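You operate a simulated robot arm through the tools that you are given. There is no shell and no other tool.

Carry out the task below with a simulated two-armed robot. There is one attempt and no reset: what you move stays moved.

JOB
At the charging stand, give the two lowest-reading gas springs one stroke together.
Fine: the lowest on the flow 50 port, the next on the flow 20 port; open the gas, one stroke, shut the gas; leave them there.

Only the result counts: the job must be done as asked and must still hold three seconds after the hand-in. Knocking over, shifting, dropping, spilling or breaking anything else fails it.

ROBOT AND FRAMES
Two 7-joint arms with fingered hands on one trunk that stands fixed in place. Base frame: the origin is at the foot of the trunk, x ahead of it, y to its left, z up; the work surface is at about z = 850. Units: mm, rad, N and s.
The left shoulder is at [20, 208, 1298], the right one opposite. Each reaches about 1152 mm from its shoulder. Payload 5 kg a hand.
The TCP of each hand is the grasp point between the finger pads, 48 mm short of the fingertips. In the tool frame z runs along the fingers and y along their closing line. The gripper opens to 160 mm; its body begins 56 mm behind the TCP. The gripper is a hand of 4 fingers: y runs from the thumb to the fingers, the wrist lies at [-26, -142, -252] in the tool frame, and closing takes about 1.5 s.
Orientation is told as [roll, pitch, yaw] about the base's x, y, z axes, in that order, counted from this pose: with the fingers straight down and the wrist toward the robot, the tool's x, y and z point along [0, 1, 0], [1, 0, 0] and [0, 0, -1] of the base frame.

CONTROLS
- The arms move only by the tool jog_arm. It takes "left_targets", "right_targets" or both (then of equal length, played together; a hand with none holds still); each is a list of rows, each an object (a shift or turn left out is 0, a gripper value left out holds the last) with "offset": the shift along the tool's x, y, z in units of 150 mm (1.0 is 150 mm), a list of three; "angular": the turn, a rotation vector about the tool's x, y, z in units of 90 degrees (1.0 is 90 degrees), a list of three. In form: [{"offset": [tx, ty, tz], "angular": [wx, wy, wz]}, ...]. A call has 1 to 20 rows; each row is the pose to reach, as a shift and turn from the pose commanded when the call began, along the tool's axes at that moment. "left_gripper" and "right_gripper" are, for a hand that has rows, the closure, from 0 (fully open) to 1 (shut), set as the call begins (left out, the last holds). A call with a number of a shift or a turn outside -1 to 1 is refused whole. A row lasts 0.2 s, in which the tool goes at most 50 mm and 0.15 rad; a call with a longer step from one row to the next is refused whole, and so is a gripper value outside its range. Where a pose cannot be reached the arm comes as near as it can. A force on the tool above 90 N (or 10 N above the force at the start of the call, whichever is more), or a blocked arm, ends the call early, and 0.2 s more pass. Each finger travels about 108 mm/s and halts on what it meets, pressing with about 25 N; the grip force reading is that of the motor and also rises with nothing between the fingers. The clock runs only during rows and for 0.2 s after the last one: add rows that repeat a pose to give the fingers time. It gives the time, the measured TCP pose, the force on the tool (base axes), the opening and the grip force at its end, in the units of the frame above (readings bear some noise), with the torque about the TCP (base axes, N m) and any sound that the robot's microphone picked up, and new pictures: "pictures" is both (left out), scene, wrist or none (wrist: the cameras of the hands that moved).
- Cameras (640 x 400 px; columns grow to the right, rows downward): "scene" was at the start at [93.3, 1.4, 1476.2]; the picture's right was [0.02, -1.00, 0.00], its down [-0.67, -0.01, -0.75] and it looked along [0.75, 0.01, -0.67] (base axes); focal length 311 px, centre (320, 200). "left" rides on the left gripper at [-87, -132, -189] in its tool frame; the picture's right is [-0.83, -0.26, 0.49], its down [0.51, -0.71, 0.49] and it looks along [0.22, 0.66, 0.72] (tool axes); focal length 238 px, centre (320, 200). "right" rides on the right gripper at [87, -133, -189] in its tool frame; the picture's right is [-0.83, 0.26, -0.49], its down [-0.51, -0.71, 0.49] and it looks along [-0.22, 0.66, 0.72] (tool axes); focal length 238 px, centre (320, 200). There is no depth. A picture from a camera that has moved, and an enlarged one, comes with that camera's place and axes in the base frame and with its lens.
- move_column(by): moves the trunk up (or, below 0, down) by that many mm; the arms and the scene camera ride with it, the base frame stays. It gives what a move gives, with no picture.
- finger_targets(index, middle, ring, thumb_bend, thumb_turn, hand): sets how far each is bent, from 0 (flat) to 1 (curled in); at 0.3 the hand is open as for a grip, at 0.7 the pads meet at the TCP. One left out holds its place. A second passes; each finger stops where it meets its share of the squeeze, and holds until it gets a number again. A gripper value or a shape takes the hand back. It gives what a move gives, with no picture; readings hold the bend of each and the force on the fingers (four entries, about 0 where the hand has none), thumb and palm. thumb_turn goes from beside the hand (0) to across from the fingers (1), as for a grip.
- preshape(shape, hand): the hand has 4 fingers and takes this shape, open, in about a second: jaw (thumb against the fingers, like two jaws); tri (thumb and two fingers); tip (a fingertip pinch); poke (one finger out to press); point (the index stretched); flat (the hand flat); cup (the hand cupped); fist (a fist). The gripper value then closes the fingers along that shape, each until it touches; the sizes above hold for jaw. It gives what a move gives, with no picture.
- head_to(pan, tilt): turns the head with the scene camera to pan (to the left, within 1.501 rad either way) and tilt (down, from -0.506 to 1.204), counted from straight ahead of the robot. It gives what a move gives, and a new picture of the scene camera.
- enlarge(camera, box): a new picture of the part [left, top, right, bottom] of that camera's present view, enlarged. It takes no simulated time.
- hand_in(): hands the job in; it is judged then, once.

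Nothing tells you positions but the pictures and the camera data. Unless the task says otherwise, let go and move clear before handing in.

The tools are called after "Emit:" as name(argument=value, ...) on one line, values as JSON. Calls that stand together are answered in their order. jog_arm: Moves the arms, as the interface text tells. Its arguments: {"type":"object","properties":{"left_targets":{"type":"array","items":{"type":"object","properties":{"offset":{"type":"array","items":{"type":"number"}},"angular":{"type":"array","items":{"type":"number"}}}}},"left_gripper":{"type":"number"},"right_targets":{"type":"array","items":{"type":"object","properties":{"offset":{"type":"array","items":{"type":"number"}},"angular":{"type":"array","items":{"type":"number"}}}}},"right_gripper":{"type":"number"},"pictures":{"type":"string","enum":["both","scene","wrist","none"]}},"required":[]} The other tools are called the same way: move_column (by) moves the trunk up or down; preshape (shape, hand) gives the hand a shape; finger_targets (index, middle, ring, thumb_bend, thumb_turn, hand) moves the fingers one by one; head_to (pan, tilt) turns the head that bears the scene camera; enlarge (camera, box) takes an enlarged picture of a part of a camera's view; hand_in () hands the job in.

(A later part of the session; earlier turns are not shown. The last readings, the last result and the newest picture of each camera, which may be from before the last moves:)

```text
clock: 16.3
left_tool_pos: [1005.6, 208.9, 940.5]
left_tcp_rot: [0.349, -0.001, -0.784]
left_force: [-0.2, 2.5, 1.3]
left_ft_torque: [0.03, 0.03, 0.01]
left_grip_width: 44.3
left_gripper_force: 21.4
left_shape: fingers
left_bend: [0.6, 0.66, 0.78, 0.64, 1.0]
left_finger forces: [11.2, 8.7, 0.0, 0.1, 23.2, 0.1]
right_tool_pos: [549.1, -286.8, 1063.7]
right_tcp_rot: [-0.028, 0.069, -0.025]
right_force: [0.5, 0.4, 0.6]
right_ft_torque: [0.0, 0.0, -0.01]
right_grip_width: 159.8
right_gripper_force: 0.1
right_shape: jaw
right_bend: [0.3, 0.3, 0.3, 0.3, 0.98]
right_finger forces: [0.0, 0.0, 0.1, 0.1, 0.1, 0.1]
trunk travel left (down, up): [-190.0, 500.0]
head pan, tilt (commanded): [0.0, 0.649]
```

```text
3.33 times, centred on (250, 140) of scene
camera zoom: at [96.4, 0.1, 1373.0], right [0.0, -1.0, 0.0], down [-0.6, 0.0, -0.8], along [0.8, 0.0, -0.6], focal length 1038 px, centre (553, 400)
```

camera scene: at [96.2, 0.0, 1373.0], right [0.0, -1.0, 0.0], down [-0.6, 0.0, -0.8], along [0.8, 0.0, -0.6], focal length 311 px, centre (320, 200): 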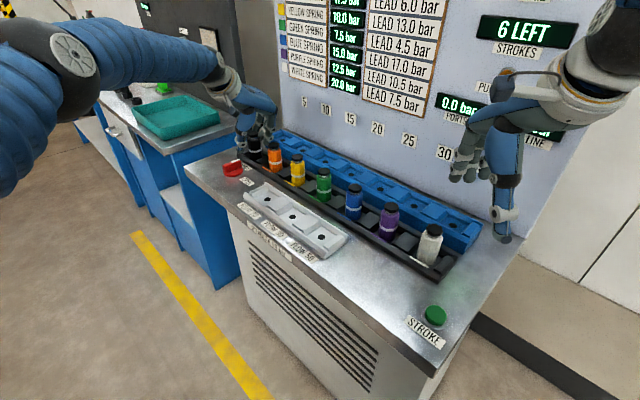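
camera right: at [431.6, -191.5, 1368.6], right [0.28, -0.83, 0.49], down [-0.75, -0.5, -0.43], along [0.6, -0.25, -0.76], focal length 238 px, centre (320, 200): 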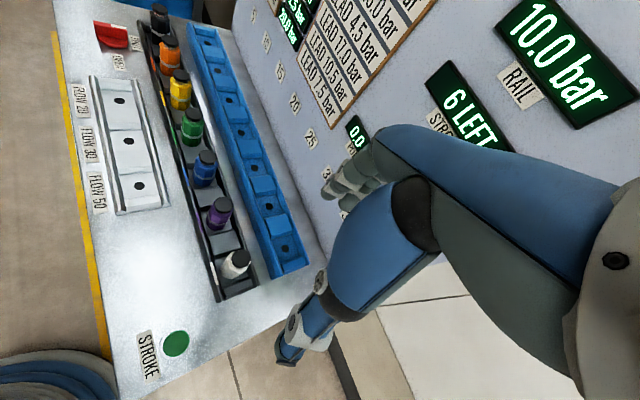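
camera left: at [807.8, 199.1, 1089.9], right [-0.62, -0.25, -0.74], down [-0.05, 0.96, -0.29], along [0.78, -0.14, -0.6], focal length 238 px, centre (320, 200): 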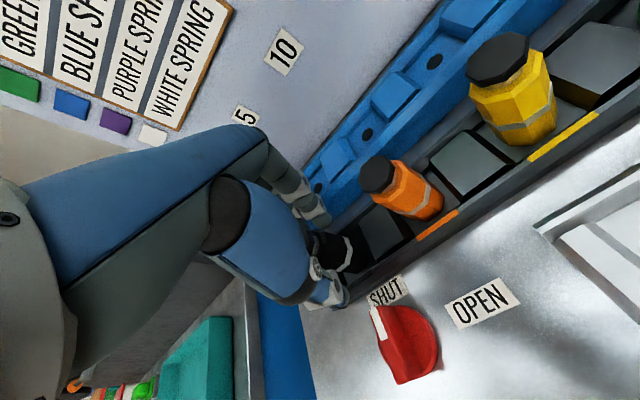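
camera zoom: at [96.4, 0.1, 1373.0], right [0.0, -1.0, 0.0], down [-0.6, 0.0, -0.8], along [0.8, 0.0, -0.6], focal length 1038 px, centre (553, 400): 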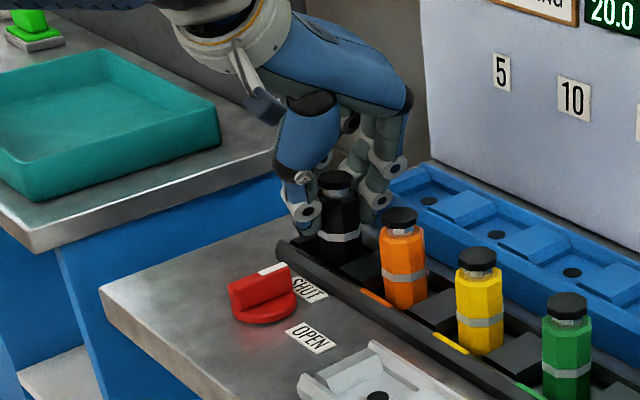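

Grip is firm: index 11 N, middle 9 N, thumb 23 N. Lifting straight up about 130 mm.

Emit:
jog_arm(left_targets=[{"offset": [0.034, 0, -0.094]}, {"offset": [0.091, 0, -0.25]}, {"offset": [0.16, 0, -0.44]}, {"offset": [0.228, 0, -0.627]}, {"offset": [0.296, 0, -0.8145]}, {"offset": [0.296, 0, -0.8145]}])

Emit:
enlarge(camera="left", box=[220, 140, 440, 340])

Emit:
enlarge(camera="scene", box=[190, 60, 310, 180])

```text
clock: 17.7
left_tool_pos: [1006.0, 207.9, 1070.2]
left_tcp_rot: [0.347, 0.002, -0.785]
left_force: [-0.3, 0.6, -4.2]
left_ft_torque: [-0.01, 0.06, 0.0]
left_grip_width: 44.7
left_gripper_force: 20.6
left_shape: fingers
left_bend: [0.59, 0.67, 0.78, 0.64, 1.0]
left_finger forces: [11.6, 8.4, 0.0, 0.1, 21.8, 0.1]
right_tool_pos: [549.5, -284.8, 1063.7]
right_tcp_rot: [-0.029, 0.071, -0.022]
right_force: [-0.2, 0.6, 0.3]
right_ft_torque: [-0.01, 0.04, 0.01]
right_grip_width: 160.1
right_gripper_force: 0.0
right_shape: jaw
right_bend: [0.3, 0.3, 0.3, 0.3, 0.98]
right_finger forces: [0.1, 0.0, 0.1, 0.0, 0.1, 0.1]
trunk travel left (down, up): [-190.0, 500.0]
head pan, tilt (commanded): [0.0, 0.649]
camera scene: at [97.4, 0.3, 1372.8], right [0.0, -1.0, 0.0], down [-0.61, 0.0, -0.8], along [0.8, 0.0, -0.61], focal length 311 px, centre (320, 200)
camera left: at [808.6, 199.2, 1219.1], right [-0.62, -0.25, -0.74], down [-0.05, 0.96, -0.29], along [0.78, -0.14, -0.61], focal length 238 px, centre (320, 200)
```

scene: 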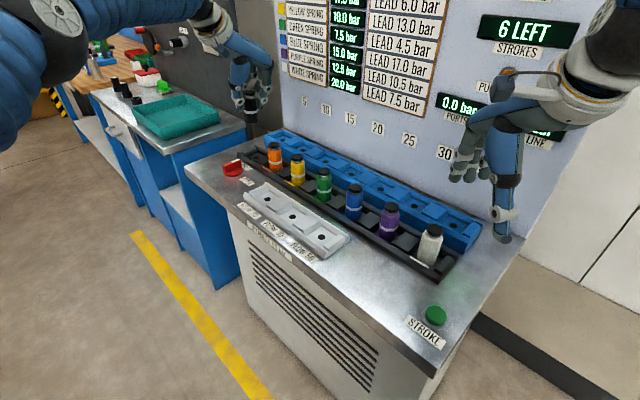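
left: 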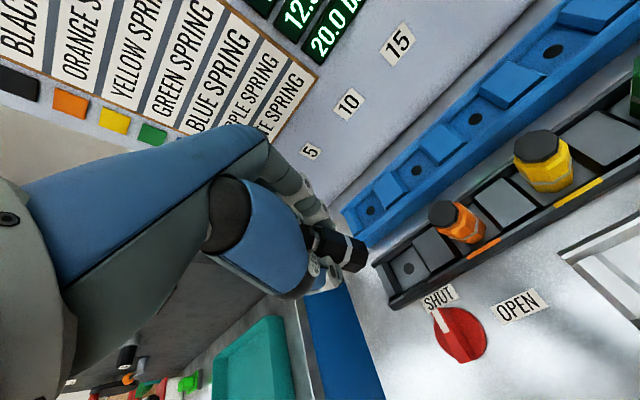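

```text
2.00 times, centred on (330, 240) of left
camera zoom: at [808.6, 199.2, 1219.1], right [-0.62, -0.25, -0.74], down [-0.05, 0.96, -0.29], along [0.78, -0.14, -0.61], focal length 477 px, centre (300, 120)
```

zoom: 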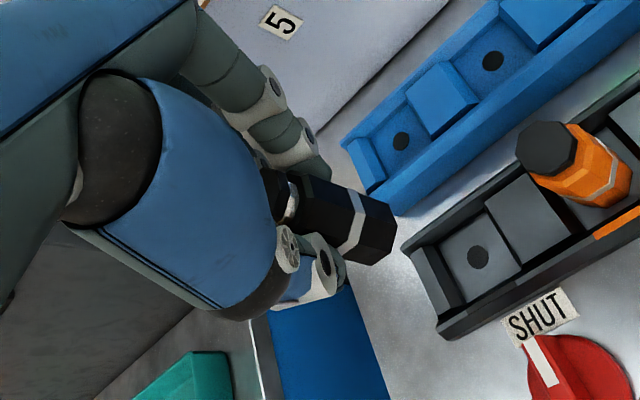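

```text
3.33 times, centred on (250, 120) of scene
camera zoom: at [97.4, 0.3, 1372.8], right [0.0, -1.0, 0.0], down [-0.61, 0.0, -0.8], along [0.8, 0.0, -0.61], focal length 1038 px, centre (553, 467)
```

zoom: 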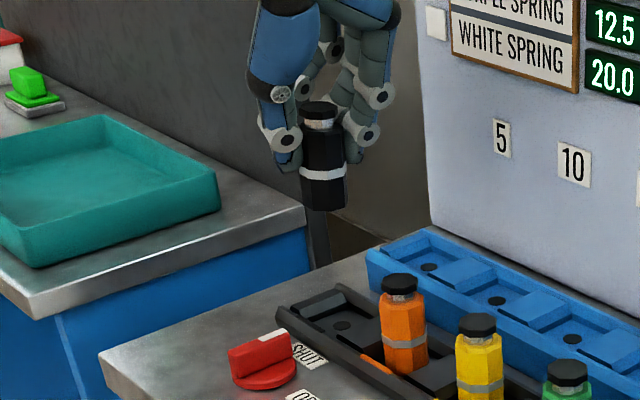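

The black spring is lifted clear and hangs upright. I'll carry it over at this height toward the FLOW 50 port in stages.

Emit:
jog_arm(left_targets=[{"offset": [-0.15, -0.043, -0.054]}, {"offset": [-0.35, -0.101, -0.127]}, {"offset": [-0.55, -0.159, -0.2]}, {"offset": [-0.75, -0.217, -0.273]}, {"offset": [-0.876, -0.253, -0.318]}], pictures="none")

Emit:
jog_arm(left_targets=[{"offset": [-0.15, -0.043, -0.054]}, {"offset": [-0.35, -0.101, -0.127]}, {"offset": [-0.55, -0.159, -0.2]}, {"offset": [-0.75, -0.217, -0.273]}, {"offset": [-0.876, -0.253, -0.318]}], pictures="scene")

```text
clock: 18.9
left_tool_pos: [879.6, 135.3, 1072.9]
left_tcp_rot: [0.348, 0.0, -0.784]
left_force: [0.2, 0.2, -2.8]
left_ft_torque: [-0.01, -0.01, -0.01]
left_grip_width: 44.5
left_gripper_force: 20.7
left_shape: fingers
left_bend: [0.59, 0.67, 0.78, 0.65, 1.0]
left_finger forces: [11.6, 8.2, 0.0, 0.0, 21.6, 0.0]
right_tool_pos: [547.7, -286.2, 1063.8]
right_tcp_rot: [-0.029, 0.068, -0.022]
right_force: [0.4, -0.3, 0.2]
right_ft_torque: [0.01, -0.04, 0.04]
right_grip_width: 159.9
right_gripper_force: 0.0
right_shape: jaw
right_bend: [0.3, 0.3, 0.3, 0.3, 0.98]
right_finger forces: [0.0, 0.0, 0.0, 0.1, 0.1, 0.0]
trunk travel left (down, up): [-190.0, 500.0]
head pan, tilt (commanded): [0.0, 0.649]
```

```text
clock: 20.1
left_tool_pos: [754.7, 63.1, 1071.9]
left_tcp_rot: [0.349, -0.002, -0.784]
left_force: [0.5, -0.3, -2.9]
left_ft_torque: [-0.02, 0.0, -0.01]
left_grip_width: 44.3
left_gripper_force: 20.2
left_shape: fingers
left_bend: [0.59, 0.67, 0.78, 0.65, 1.0]
left_finger forces: [11.6, 8.1, 0.0, 0.0, 21.3, 0.1]
right_tool_pos: [548.4, -285.6, 1063.2]
right_tcp_rot: [-0.028, 0.07, -0.023]
right_force: [-0.2, -0.2, -0.8]
right_ft_torque: [0.0, -0.02, -0.01]
right_grip_width: 160.1
right_gripper_force: 0.0
right_shape: jaw
right_bend: [0.3, 0.3, 0.3, 0.3, 0.98]
right_finger forces: [0.1, 0.0, 0.0, 0.0, 0.0, 0.0]
trunk travel left (down, up): [-190.0, 500.0]
head pan, tilt (commanded): [0.0, 0.649]
camera scene: at [96.3, -0.3, 1373.0], right [0.0, -1.0, 0.0], down [-0.6, 0.0, -0.8], along [0.8, 0.0, -0.6], focal length 311 px, centre (320, 200)
```

scene: 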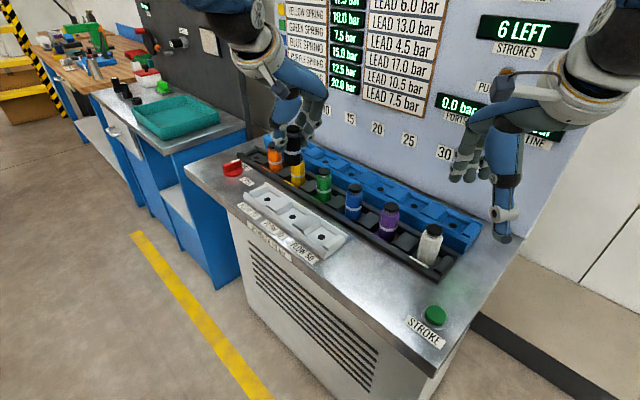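

Carrying continues smoothly; one more stage to be above FLOW 50.

Emit:
jog_arm(left_targets=[{"offset": [-0.15, -0.043, -0.054]}, {"offset": [-0.35, -0.101, -0.127]}, {"offset": [-0.55, -0.159, -0.2]}, {"offset": [-0.75, -0.217, -0.273]}, {"offset": [-0.872, -0.257, -0.317]}, {"offset": [-0.872, -0.257, -0.317]}], pictures="both")

Emit:
enlarge(camera="left", box=[260, 180, 480, 340])

Emit:
enlarge(camera="scene", box=[240, 120, 400, 280])

```text
clock: 21.5
left_tool_pos: [629.4, -5.4, 1071.2]
left_tcp_rot: [0.351, 0.0, -0.786]
left_force: [-0.1, 0.2, -2.8]
left_ft_torque: [-0.03, 0.05, 0.01]
left_grip_width: 44.1
left_gripper_force: 20.3
left_shape: fingers
left_bend: [0.59, 0.67, 0.78, 0.65, 1.0]
left_finger forces: [11.7, 8.2, 0.0, 0.0, 21.2, 0.0]
right_tool_pos: [549.3, -285.4, 1063.6]
right_tcp_rot: [-0.028, 0.069, -0.024]
right_force: [0.5, -0.5, -0.3]
right_ft_torque: [0.01, 0.06, 0.0]
right_grip_width: 160.0
right_gripper_force: 0.0
right_shape: jaw
right_bend: [0.3, 0.3, 0.3, 0.3, 0.98]
right_finger forces: [0.1, 0.0, 0.0, 0.0, 0.1, 0.1]
trunk travel left (down, up): [-190.0, 500.0]
head pan, tilt (commanded): [0.0, 0.649]
camera scene: at [96.8, 0.1, 1372.9], right [0.0, -1.0, 0.0], down [-0.61, 0.0, -0.8], along [0.8, 0.0, -0.61], focal length 311 px, centre (320, 200)
camera left: at [431.1, -15.5, 1219.6], right [-0.62, -0.25, -0.74], down [-0.05, 0.96, -0.29], along [0.78, -0.14, -0.61], focal length 238 px, centre (320, 200)
```

scene: 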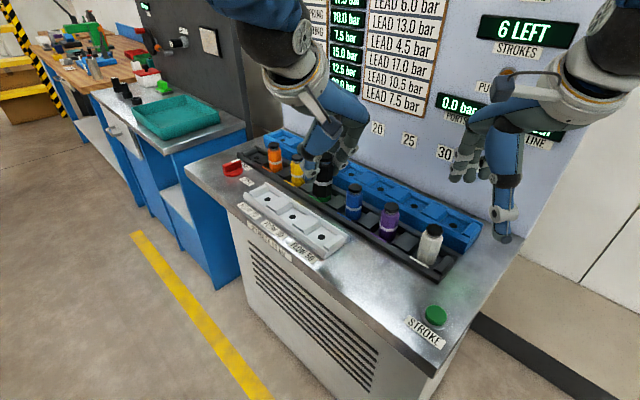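
left: 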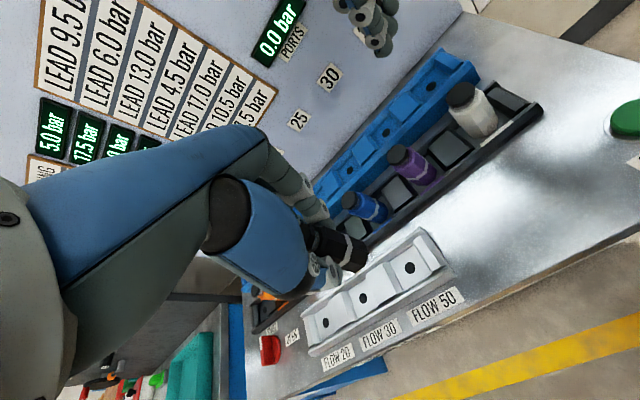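

```text
2.50 times, centred on (370, 260) of left
camera zoom: at [431.1, -15.5, 1219.6], right [-0.62, -0.25, -0.74], down [-0.05, 0.96, -0.29], along [0.78, -0.14, -0.61], focal length 596 px, centre (195, 50)
```

zoom: 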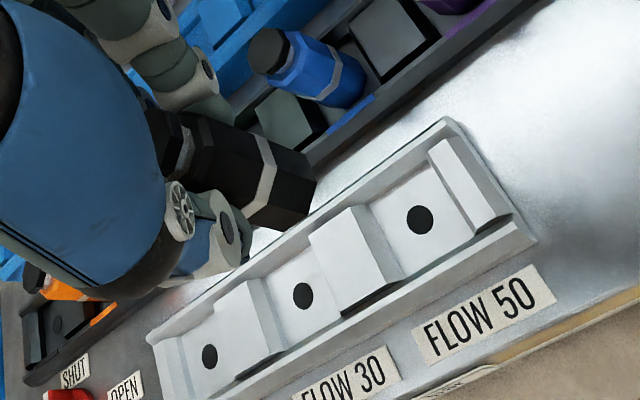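

```text
2.50 times, centred on (320, 200) of scene
camera zoom: at [96.8, 0.1, 1372.9], right [0.0, -1.0, 0.0], down [-0.61, 0.0, -0.8], along [0.8, 0.0, -0.61], focal length 778 px, centre (320, 200)
```

zoom: 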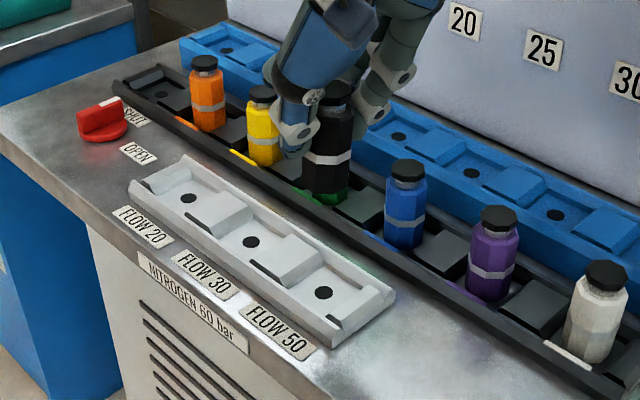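

The FLOW 50 hole now sits at the same place in the wrist view (410, 268) as the rack slot did after lifting, so the spring is right over the port. Descending.

Emit:
jog_arm(left_targets=[{"offset": [-0.05, 0, 0.1375]}, {"offset": [-0.11, 0, 0.3025]}, {"offset": [-0.17, 0, 0.4675]}, {"offset": [-0.22, 0, 0.605]}, {"offset": [-0.26, 0, 0.715]}, {"offset": [-0.2848, 0, 0.7832]}, {"offset": [-0.2848, 0, 0.7832]}], pictures="both")

Emit:
enlarge(camera="left", box=[260, 180, 480, 340])

Emit:
enlarge(camera="scene", box=[240, 150, 400, 290])

```text
clock: 23.1
left_tool_pos: [628.6, -6.8, 944.8]
left_tcp_rot: [0.35, 0.0, -0.783]
left_force: [-0.3, 0.5, -4.3]
left_ft_torque: [0.0, 0.03, 0.04]
left_grip_width: 44.3
left_gripper_force: 20.4
left_shape: fingers
left_bend: [0.59, 0.67, 0.78, 0.65, 1.0]
left_finger forces: [11.7, 8.1, 0.0, 0.0, 21.1, 0.0]
right_tool_pos: [548.2, -285.5, 1063.3]
right_tcp_rot: [-0.026, 0.07, -0.022]
right_force: [-0.9, -0.2, 0.4]
right_ft_torque: [0.02, -0.02, -0.03]
right_grip_width: 159.8
right_gripper_force: 0.0
right_shape: jaw
right_bend: [0.3, 0.3, 0.3, 0.3, 0.98]
right_finger forces: [0.0, 0.0, 0.0, 0.0, 0.0, 0.1]
trunk travel left (down, up): [-190.0, 500.0]
head pan, tilt (commanded): [0.0, 0.649]
camera scene: at [96.3, -0.1, 1373.0], right [0.0, -1.0, 0.0], down [-0.6, 0.0, -0.8], along [0.8, 0.0, -0.6], focal length 311 px, centre (320, 200)
camera left: at [431.1, -16.2, 1094.5], right [-0.62, -0.25, -0.74], down [-0.05, 0.96, -0.29], along [0.78, -0.14, -0.6], focal length 238 px, centre (320, 200)
```

scene: 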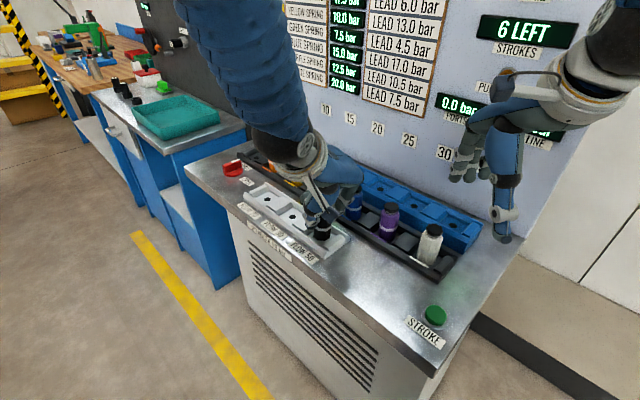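
left: 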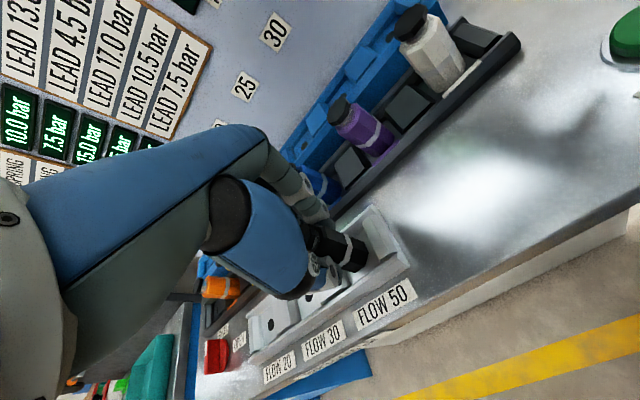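

```text
2.50 times, centred on (370, 260) of left
camera zoom: at [431.1, -16.2, 1094.5], right [-0.62, -0.25, -0.74], down [-0.05, 0.96, -0.29], along [0.78, -0.14, -0.6], focal length 596 px, centre (195, 50)
```

zoom: 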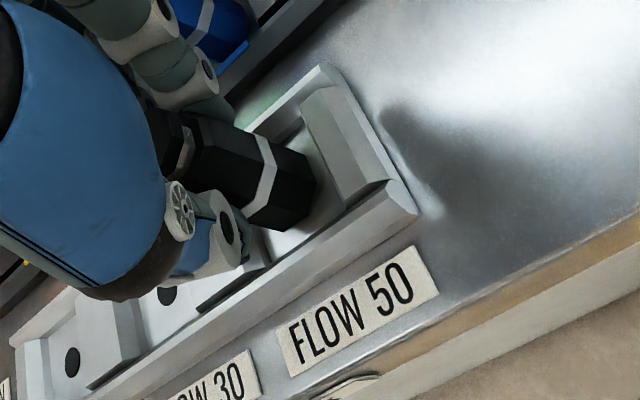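

```text
2.86 times, centred on (320, 220) of scene
camera zoom: at [96.3, -0.1, 1373.0], right [0.0, -1.0, 0.0], down [-0.6, 0.0, -0.8], along [0.8, 0.0, -0.6], focal length 889 px, centre (320, 143)
```

zoom: 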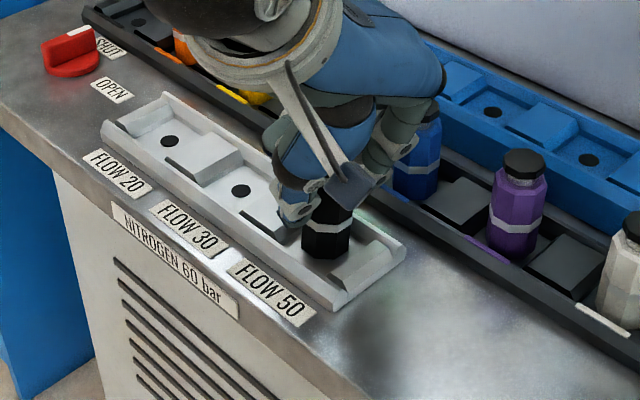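

The spring is inside the port recess with ~4 mm left to go. Lowering the last few millimetres gently.

Emit:
jog_arm(left_targets=[{"offset": [-0.0046, 0, 0.0125]}, {"offset": [-0.008, 0, 0.0219]}, {"offset": [-0.008, 0, 0.0219]}], pictures="none")

```text
clock: 23.9
left_tool_pos: [629.2, -6.8, 943.0]
left_tcp_rot: [0.348, 0.0, -0.784]
left_force: [0.4, 0.2, -3.2]
left_ft_torque: [0.02, -0.02, -0.01]
left_grip_width: 44.6
left_gripper_force: 20.2
left_shape: fingers
left_bend: [0.59, 0.67, 0.78, 0.65, 1.0]
left_finger forces: [11.7, 8.0, 0.1, 0.0, 21.1, 0.0]
right_tool_pos: [548.6, -286.3, 1064.8]
right_tcp_rot: [-0.029, 0.07, -0.023]
right_force: [-0.2, 0.0, 0.6]
right_ft_torque: [-0.02, -0.01, -0.01]
right_grip_width: 160.1
right_gripper_force: 0.0
right_shape: jaw
right_bend: [0.3, 0.3, 0.3, 0.3, 0.98]
right_finger forces: [0.0, 0.1, 0.0, 0.0, 0.0, 0.1]
trunk travel left (down, up): [-190.0, 500.0]
head pan, tilt (commanded): [0.0, 0.649]
```

Emit:
jog_arm(left_targets=[{"offset": [-0.0034, 0, 0.0094]}, {"offset": [-0.0057, 0, 0.0157]}, {"offset": [-0.0057, 0, 0.0157]}], pictures="none")

```text
clock: 24.7
left_tool_pos: [630.1, -7.5, 941.4]
left_tcp_rot: [0.35, -0.001, -0.784]
left_force: [0.1, 1.6, 6.9]
left_ft_torque: [0.04, -0.06, 0.0]
left_grip_width: 44.2
left_gripper_force: 22.1
left_shape: fingers
left_bend: [0.59, 0.67, 0.78, 0.65, 1.0]
left_finger forces: [11.9, 9.3, 0.1, 0.0, 23.0, 0.1]
right_tool_pos: [548.5, -285.5, 1064.7]
right_tcp_rot: [-0.028, 0.07, -0.021]
right_force: [0.0, -0.9, 0.4]
right_ft_torque: [-0.02, -0.02, -0.01]
right_grip_width: 160.0
right_gripper_force: 0.1
right_shape: jaw
right_bend: [0.3, 0.3, 0.3, 0.3, 0.98]
right_finger forces: [0.0, 0.1, 0.0, 0.0, 0.1, 0.0]
trunk travel left (down, up): [-190.0, 500.0]
head pan, tilt (commanded): [0.0, 0.649]
```

Contact force shows the spring resting on the port floor. Opening the fingers to the straddle width.

Emit:
finger_targets(hand="left", index=0.53, middle=0.53, ring=0.53, thumb_bend=0.53)

Emit:
enlarge(camera="left", box=[260, 180, 480, 340])

Emit:
enlarge(camera="scene", box=[240, 150, 400, 290])

```text
clock: 25.7
left_tool_pos: [628.8, -6.7, 939.8]
left_tcp_rot: [0.349, 0.0, -0.785]
left_force: [-0.4, 0.4, 0.4]
left_ft_torque: [-0.01, 0.02, -0.01]
left_grip_width: 78.5
left_gripper_force: 0.1
left_shape: fingers
left_bend: [0.53, 0.53, 0.53, 0.53, 1.0]
left_finger forces: [0.0, 0.0, 0.0, 0.0, 0.0, 0.0]
right_tool_pos: [548.8, -285.6, 1062.6]
right_tcp_rot: [-0.029, 0.07, -0.023]
right_force: [-0.1, 0.1, 0.2]
right_ft_torque: [-0.02, -0.02, -0.01]
right_grip_width: 160.3
right_gripper_force: 0.0
right_shape: jaw
right_bend: [0.3, 0.3, 0.3, 0.3, 0.98]
right_finger forces: [0.1, 0.0, 0.0, 0.1, 0.0, 0.0]
trunk travel left (down, up): [-190.0, 500.0]
head pan, tilt (commanded): [0.0, 0.649]
```

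```text
2.50 times, centred on (370, 260) of left
camera zoom: at [430.9, -16.3, 1088.7], right [-0.62, -0.25, -0.74], down [-0.05, 0.96, -0.29], along [0.78, -0.14, -0.61], focal length 596 px, centre (195, 50)
```

zoom: 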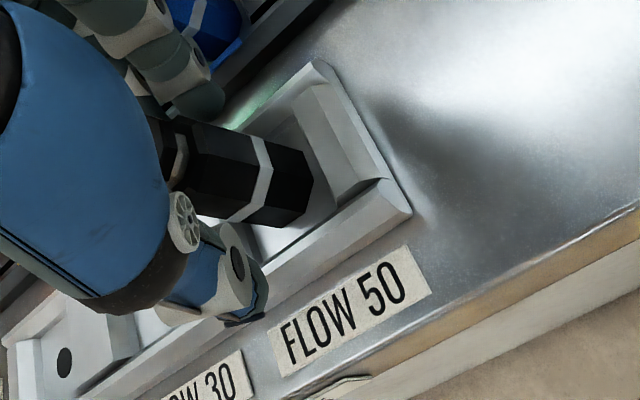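

```text
2.86 times, centred on (320, 220) of scene
camera zoom: at [96.3, -0.1, 1373.0], right [0.0, -1.0, 0.0], down [-0.6, 0.0, -0.8], along [0.8, 0.0, -0.6], focal length 889 px, centre (320, 143)
```

zoom: 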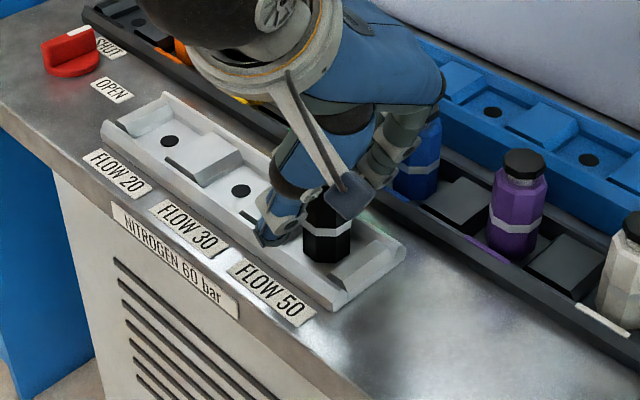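

The black spring stands free in FLOW 50. Raising the hand straight up.

Emit:
jog_arm(left_targets=[{"offset": [0.034, 0, -0.094]}, {"offset": [0.091, 0, -0.25]}, {"offset": [0.16, 0, -0.44]}, {"offset": [0.228, 0, -0.627]}, {"offset": [0.296, 0, -0.8145]}, {"offset": [0.296, 0, -0.8145]}])

Emit:
enlarge(camera="scene", box=[220, 140, 420, 290])

Emit:
enlarge(camera="left", box=[260, 180, 480, 340])

```text
clock: 27.1
left_tool_pos: [630.2, -7.3, 1071.2]
left_tcp_rot: [0.35, 0.002, -0.786]
left_force: [0.9, 0.4, -0.9]
left_ft_torque: [0.0, 0.05, -0.01]
left_grip_width: 78.4
left_gripper_force: 0.0
left_shape: fingers
left_bend: [0.53, 0.53, 0.53, 0.53, 1.0]
left_finger forces: [0.0, 0.0, 0.1, 0.0, 0.0, 0.0]
right_tool_pos: [549.4, -286.3, 1064.4]
right_tcp_rot: [-0.026, 0.069, -0.023]
right_force: [0.4, -0.6, -0.3]
right_ft_torque: [0.02, 0.0, 0.01]
right_grip_width: 160.2
right_gripper_force: 0.2
right_shape: jaw
right_bend: [0.3, 0.3, 0.3, 0.3, 0.98]
right_finger forces: [0.1, 0.0, 0.1, 0.1, 0.1, 0.0]
trunk travel left (down, up): [-190.0, 500.0]
head pan, tilt (commanded): [0.0, 0.649]
camera scene: at [96.9, -0.3, 1372.9], right [0.0, -1.0, 0.0], down [-0.61, 0.0, -0.8], along [0.8, 0.0, -0.61], focal length 311 px, centre (320, 200)
camera left: at [431.6, -16.3, 1219.2], right [-0.62, -0.25, -0.74], down [-0.05, 0.96, -0.29], along [0.78, -0.14, -0.61], focal length 238 px, centre (320, 200)
```

scene: 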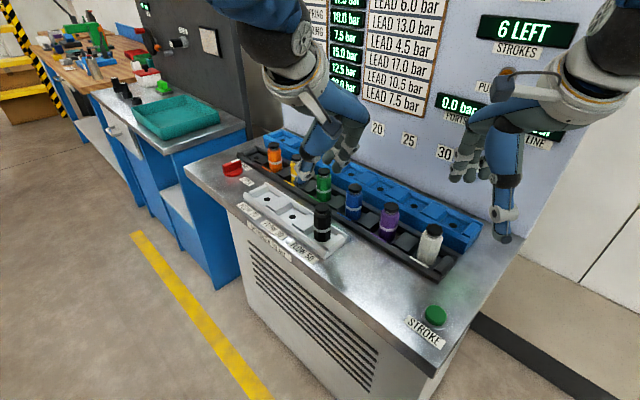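
left: 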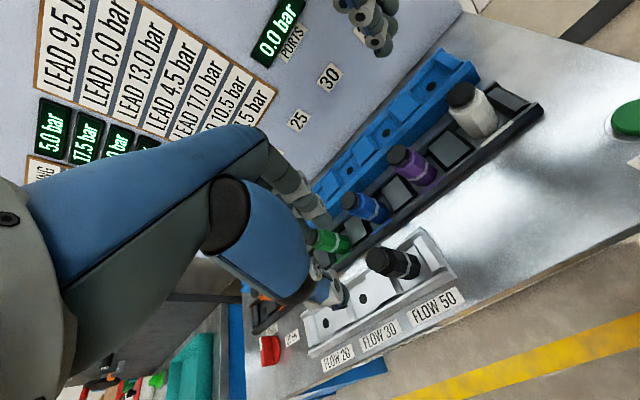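

```text
2.67 times, centred on (320, 215) of scene
camera zoom: at [96.9, -0.3, 1372.9], right [0.0, -1.0, 0.0], down [-0.61, 0.0, -0.8], along [0.8, 0.0, -0.61], focal length 830 px, centre (320, 160)
```

zoom: 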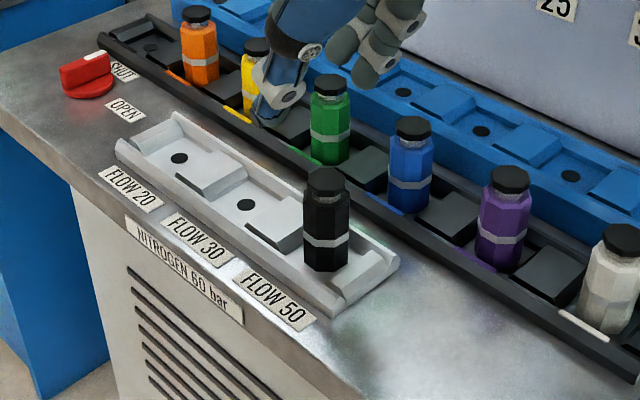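

```text
2.50 times, centred on (370, 260) of left
camera zoom: at [431.6, -16.3, 1219.2], right [-0.62, -0.25, -0.74], down [-0.05, 0.96, -0.29], along [0.78, -0.14, -0.61], focal length 596 px, centre (195, 50)
```

zoom: 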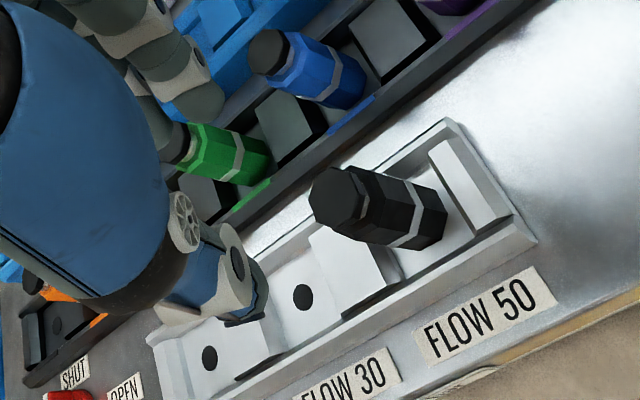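

Black is well seated on FLOW 50. Next: move above the green spring (≈788, −11) with the same lean and check alignment.

Emit:
jog_arm(left_targets=[{"offset": [0.12, 0.14, 0.044]}, {"offset": [0.26, 0.303, 0.094]}, {"offset": [0.4, 0.466, 0.145]}, {"offset": [0.54, 0.63, 0.196]}, {"offset": [0.647, 0.754, 0.235]}, {"offset": [0.647, 0.754, 0.235]}])

Emit:
enlarge(camera="left", box=[280, 180, 480, 340])

Emit:
enlarge(camera="scene", box=[260, 120, 420, 260])

```text
clock: 28.5
left_tool_pos: [781.2, -12.8, 1070.3]
left_tcp_rot: [0.349, 0.0, -0.785]
left_force: [0.3, 0.2, 0.5]
left_ft_torque: [0.0, -0.01, 0.0]
left_grip_width: 78.7
left_gripper_force: 0.0
left_shape: fingers
left_bend: [0.53, 0.53, 0.53, 0.53, 1.0]
left_finger forces: [0.1, 0.0, 0.1, 0.0, 0.1, 0.1]
right_tool_pos: [547.2, -285.8, 1064.2]
right_tcp_rot: [-0.029, 0.071, -0.022]
right_force: [-0.7, 0.0, 0.9]
right_ft_torque: [-0.03, -0.04, -0.01]
right_grip_width: 159.9
right_gripper_force: 0.0
right_shape: jaw
right_bend: [0.3, 0.3, 0.3, 0.3, 0.98]
right_finger forces: [0.0, 0.0, 0.0, 0.1, 0.1, 0.0]
trunk travel left (down, up): [-190.0, 500.0]
head pan, tilt (commanded): [0.0, 0.649]
camera scene: at [95.7, -0.2, 1373.1], right [0.0, -1.0, 0.0], down [-0.6, 0.0, -0.8], along [0.8, 0.0, -0.6], focal length 311 px, centre (320, 200)
camera left: at [583.0, -22.8, 1218.6], right [-0.62, -0.25, -0.74], down [-0.05, 0.96, -0.29], along [0.78, -0.14, -0.6], focal length 238 px, centre (320, 200)
```

scene: 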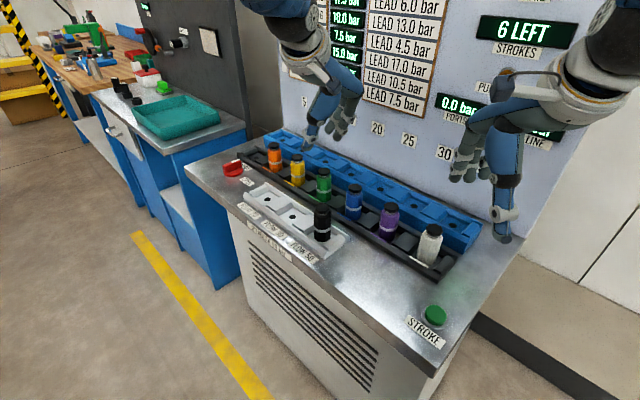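
left: 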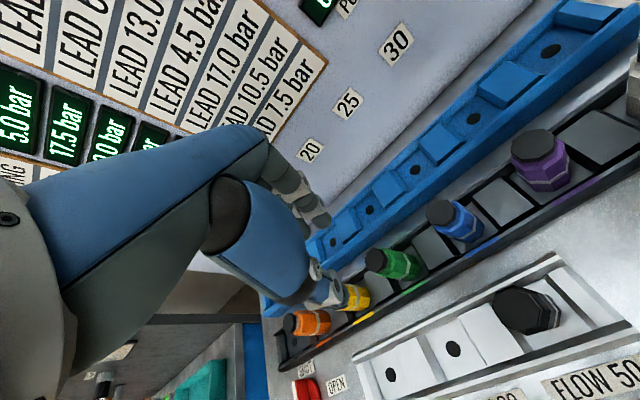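

```text
2.50 times, centred on (380, 260) of left
camera zoom: at [583.0, -22.8, 1218.6], right [-0.62, -0.25, -0.74], down [-0.05, 0.96, -0.29], along [0.78, -0.14, -0.6], focal length 596 px, centre (170, 50)
```

zoom: 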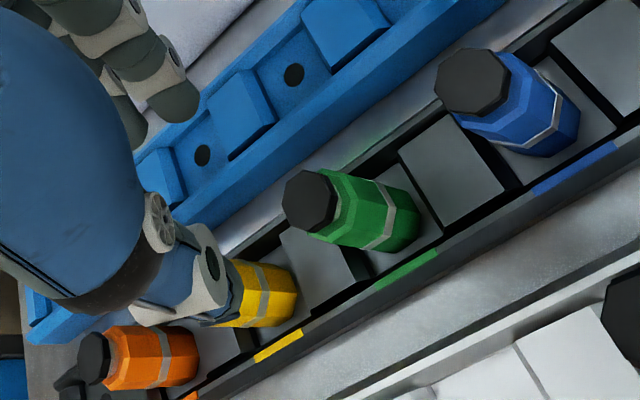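

```text
2.86 times, centred on (340, 190) of scene
camera zoom: at [95.7, -0.2, 1373.1], right [0.0, -1.0, 0.0], down [-0.6, 0.0, -0.8], along [0.8, 0.0, -0.6], focal length 889 px, centre (263, 229)
```

zoom: 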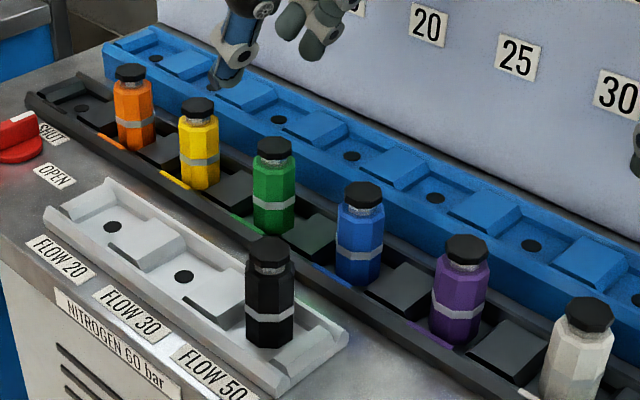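

Green's cap is at ≈(787, −11), directly below the hand with the same offset used for black. Descending to z≈941.

Emit:
jog_arm(left_targets=[{"offset": [-0.05, 0.012, 0.1375]}, {"offset": [-0.11, 0.012, 0.3025]}, {"offset": [-0.16, 0.012, 0.44]}, {"offset": [-0.21, 0.012, 0.5775]}, {"offset": [-0.26, 0.012, 0.715]}, {"offset": [-0.2939, 0.012, 0.8082]}, {"offset": [-0.2939, 0.012, 0.8082]}])

Emit:
enlarge(camera="left", box=[240, 150, 440, 310])

Emit:
enlarge(camera="scene", box=[260, 120, 420, 260])

```text
clock: 30.1
left_tool_pos: [783.7, -15.6, 941.3]
left_tcp_rot: [0.347, 0.0, -0.784]
left_force: [-0.5, 0.2, 0.0]
left_ft_torque: [0.01, 0.0, 0.01]
left_grip_width: 78.7
left_gripper_force: 0.1
left_shape: fingers
left_bend: [0.53, 0.53, 0.53, 0.53, 1.0]
left_finger forces: [0.1, 0.0, 0.0, 0.0, 0.0, 0.1]
right_tool_pos: [548.4, -285.2, 1062.8]
right_tcp_rot: [-0.028, 0.071, -0.023]
right_force: [0.3, -0.3, -0.1]
right_ft_torque: [-0.02, 0.02, -0.02]
right_grip_width: 159.8
right_gripper_force: 0.1
right_shape: jaw
right_bend: [0.3, 0.3, 0.3, 0.3, 0.98]
right_finger forces: [0.0, 0.0, 0.1, 0.1, 0.1, 0.0]
trunk travel left (down, up): [-190.0, 500.0]
head pan, tilt (commanded): [0.0, 0.649]
camera scene: at [96.2, 0.0, 1373.0], right [0.0, -1.0, 0.0], down [-0.6, 0.0, -0.8], along [0.8, 0.0, -0.6], focal length 311 px, centre (320, 200)
camera left: at [585.1, -24.5, 1089.4], right [-0.62, -0.25, -0.74], down [-0.05, 0.96, -0.29], along [0.78, -0.14, -0.6], focal length 238 px, centre (320, 200)
```

scene: 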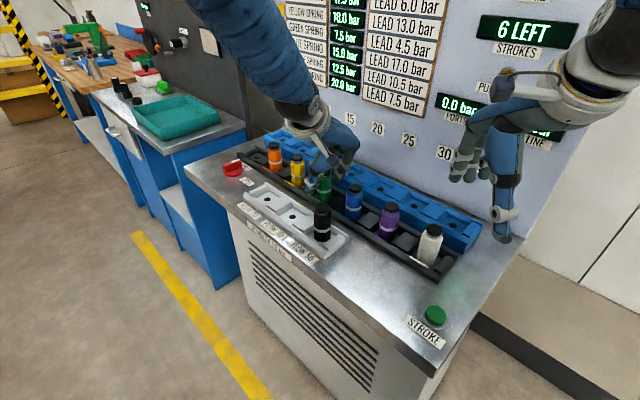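
left: 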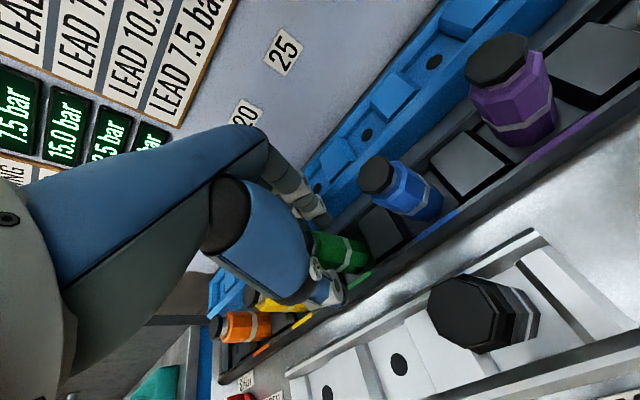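

```text
2.50 times, centred on (340, 230) of left
camera zoom: at [585.1, -24.5, 1089.4], right [-0.62, -0.25, -0.74], down [-0.05, 0.96, -0.29], along [0.78, -0.14, -0.6], focal length 596 px, centre (270, 125)
```

zoom: 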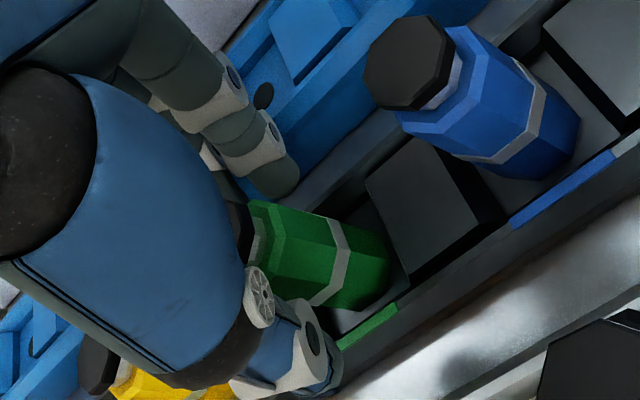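

```text
2.86 times, centred on (340, 190) of scene
camera zoom: at [96.2, 0.0, 1373.0], right [0.0, -1.0, 0.0], down [-0.6, 0.0, -0.8], along [0.8, 0.0, -0.6], focal length 889 px, centre (263, 229)
```

zoom: 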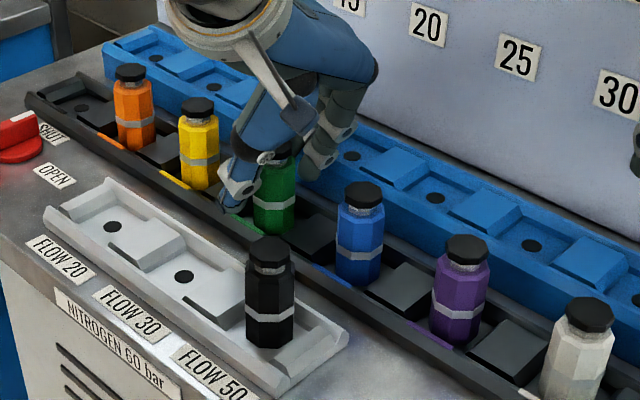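

The fingers straddle green just as before. Closing on it.

Emit:
finger_targets(hand="left", index=0.78, middle=0.78, ring=0.78, thumb_bend=0.78)

Emit:
enlarge(camera="left", box=[240, 150, 440, 310])

```text
clock: 31.1
left_tool_pos: [784.0, -15.4, 940.5]
left_tcp_rot: [0.35, -0.001, -0.785]
left_force: [-0.3, 0.1, 0.6]
left_ft_torque: [0.03, 0.05, 0.0]
left_grip_width: 44.8
left_gripper_force: 21.2
left_shape: fingers
left_bend: [0.6, 0.66, 0.78, 0.64, 1.0]
left_finger forces: [11.1, 8.7, 0.1, 0.1, 23.1, 0.0]
right_tool_pos: [548.4, -285.7, 1064.1]
right_tcp_rot: [-0.027, 0.07, -0.022]
right_force: [0.0, -0.1, -0.1]
right_ft_torque: [-0.02, -0.02, -0.01]
right_grip_width: 160.1
right_gripper_force: 0.1
right_shape: jaw
right_bend: [0.3, 0.3, 0.3, 0.3, 0.98]
right_finger forces: [0.0, 0.0, 0.1, 0.0, 0.1, 0.0]
trunk travel left (down, up): [-190.0, 500.0]
head pan, tilt (commanded): [0.0, 0.649]
```

```text
2.50 times, centred on (340, 230) of left
camera zoom: at [585.1, -24.4, 1089.4], right [-0.62, -0.25, -0.74], down [-0.05, 0.96, -0.29], along [0.78, -0.14, -0.6], focal length 596 px, centre (270, 125)
```

zoom: 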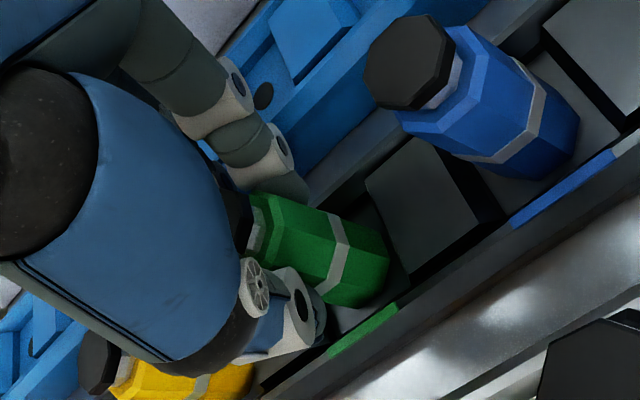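

Same firm grip on green (11/9/23 N). Lifting straight up 130 mm.

Emit:
jog_arm(left_targets=[{"offset": [0.034, 0, -0.094]}, {"offset": [0.091, 0, -0.25]}, {"offset": [0.16, 0, -0.44]}, {"offset": [0.228, 0, -0.627]}, {"offset": [0.296, 0, -0.8145]}, {"offset": [0.296, 0, -0.8145]}])

Emit:
enlarge(camera="left", box=[260, 180, 480, 340])

```text
clock: 32.5
left_tool_pos: [784.1, -14.9, 1070.4]
left_tcp_rot: [0.347, 0.001, -0.787]
left_force: [0.3, -0.5, -3.6]
left_ft_torque: [0.0, 0.03, -0.02]
left_grip_width: 44.6
left_gripper_force: 21.5
left_shape: fingers
left_bend: [0.59, 0.66, 0.78, 0.64, 1.0]
left_finger forces: [11.6, 8.5, 0.0, 0.0, 21.9, 0.0]
right_tool_pos: [549.8, -285.1, 1063.0]
right_tcp_rot: [-0.028, 0.071, -0.023]
right_force: [1.4, 0.3, 0.1]
right_ft_torque: [0.02, 0.11, 0.03]
right_grip_width: 160.0
right_gripper_force: 0.1
right_shape: jaw
right_bend: [0.3, 0.3, 0.3, 0.3, 0.98]
right_finger forces: [0.0, 0.2, 0.0, 0.0, 0.0, 0.0]
trunk travel left (down, up): [-190.0, 500.0]
head pan, tilt (commanded): [0.0, 0.649]
camera scene: at [97.2, -0.2, 1372.9], right [0.0, -1.0, 0.0], down [-0.61, 0.0, -0.8], along [0.8, 0.0, -0.61], focal length 311 px, centre (320, 200)
camera left: at [585.9, -24.7, 1218.9], right [-0.62, -0.25, -0.74], down [-0.05, 0.96, -0.29], along [0.78, -0.14, -0.61], focal length 238 px, centre (320, 200)
```

scene: 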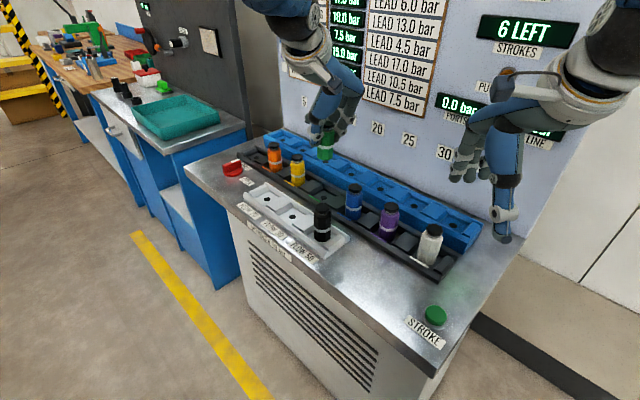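
left: 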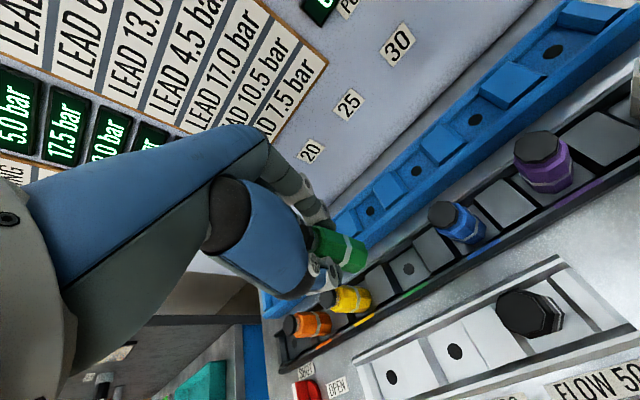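

```text
2.50 times, centred on (370, 260) of left
camera zoom: at [585.9, -24.7, 1218.9], right [-0.62, -0.25, -0.74], down [-0.05, 0.96, -0.29], along [0.78, -0.14, -0.61], focal length 596 px, centre (195, 50)
```

zoom: 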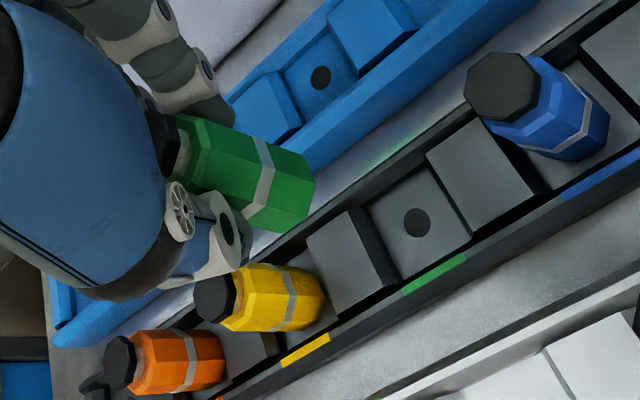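

Green is lifted and upright. Carrying it across to above FLOW 20 (shift ≈ −6, +156 mm).

Emit:
jog_arm(left_targets=[{"offset": [0.11, -0.127, 0.04]}, {"offset": [0.25, -0.289, 0.091]}, {"offset": [0.4, -0.462, 0.145]}, {"offset": [0.55, -0.635, 0.2]}, {"offset": [0.663, -0.766, 0.241]}, {"offset": [0.663, -0.766, 0.241]}])

Emit:
enlarge(camera="left", box=[260, 180, 480, 340])

```text
clock: 33.9
left_tool_pos: [776.9, 139.7, 1070.3]
left_tcp_rot: [0.349, 0.002, -0.786]
left_force: [-0.3, -0.9, -3.2]
left_ft_torque: [0.03, 0.02, 0.03]
left_grip_width: 44.7
left_gripper_force: 20.7
left_shape: fingers
left_bend: [0.59, 0.66, 0.78, 0.64, 1.0]
left_finger forces: [11.6, 8.6, 0.0, 0.0, 21.9, 0.0]
right_tool_pos: [549.5, -285.1, 1063.4]
right_tcp_rot: [-0.027, 0.07, -0.024]
right_force: [0.3, -0.7, -0.2]
right_ft_torque: [0.06, 0.01, 0.0]
right_grip_width: 160.1
right_gripper_force: 0.0
right_shape: jaw
right_bend: [0.3, 0.3, 0.3, 0.3, 0.98]
right_finger forces: [0.1, 0.1, 0.0, 0.0, 0.0, 0.1]
trunk travel left (down, up): [-190.0, 500.0]
head pan, tilt (commanded): [0.0, 0.649]
camera scene: at [96.6, -0.7, 1373.0], right [0.0, -1.0, 0.0], down [-0.61, 0.0, -0.8], along [0.8, 0.0, -0.61], focal length 311 px, centre (320, 200)
camera left: at [578.8, 131.0, 1219.5], right [-0.62, -0.25, -0.74], down [-0.05, 0.96, -0.29], along [0.78, -0.14, -0.61], focal length 238 px, centre (320, 200)
```

scene: 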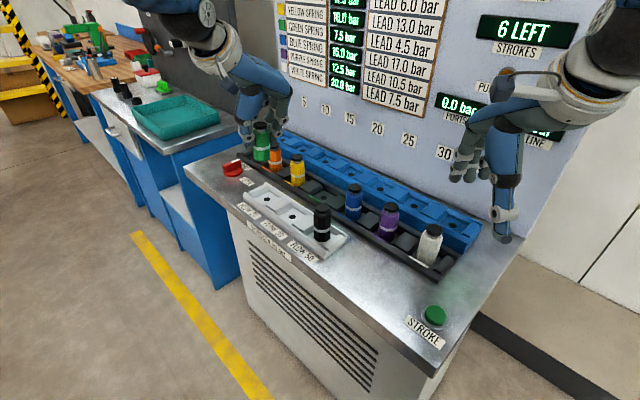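
left: 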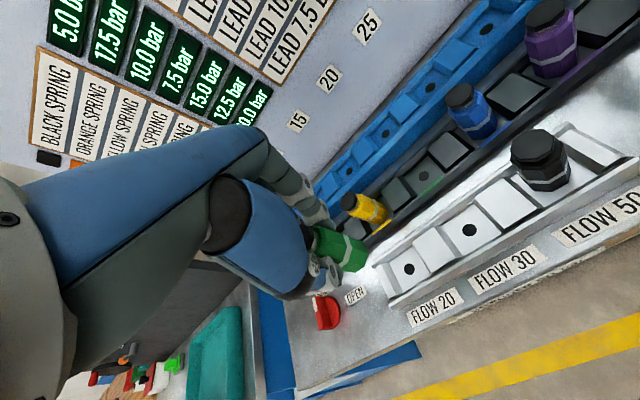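

```text
2.50 times, centred on (370, 260) of left
camera zoom: at [578.8, 131.0, 1219.5], right [-0.62, -0.25, -0.74], down [-0.05, 0.96, -0.29], along [0.78, -0.14, -0.61], focal length 596 px, centre (195, 50)
```

zoom: 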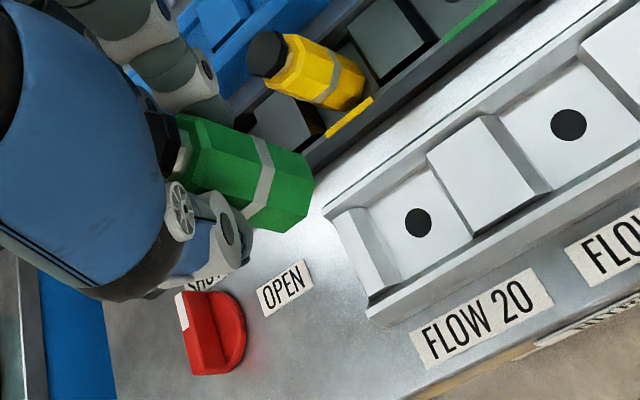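

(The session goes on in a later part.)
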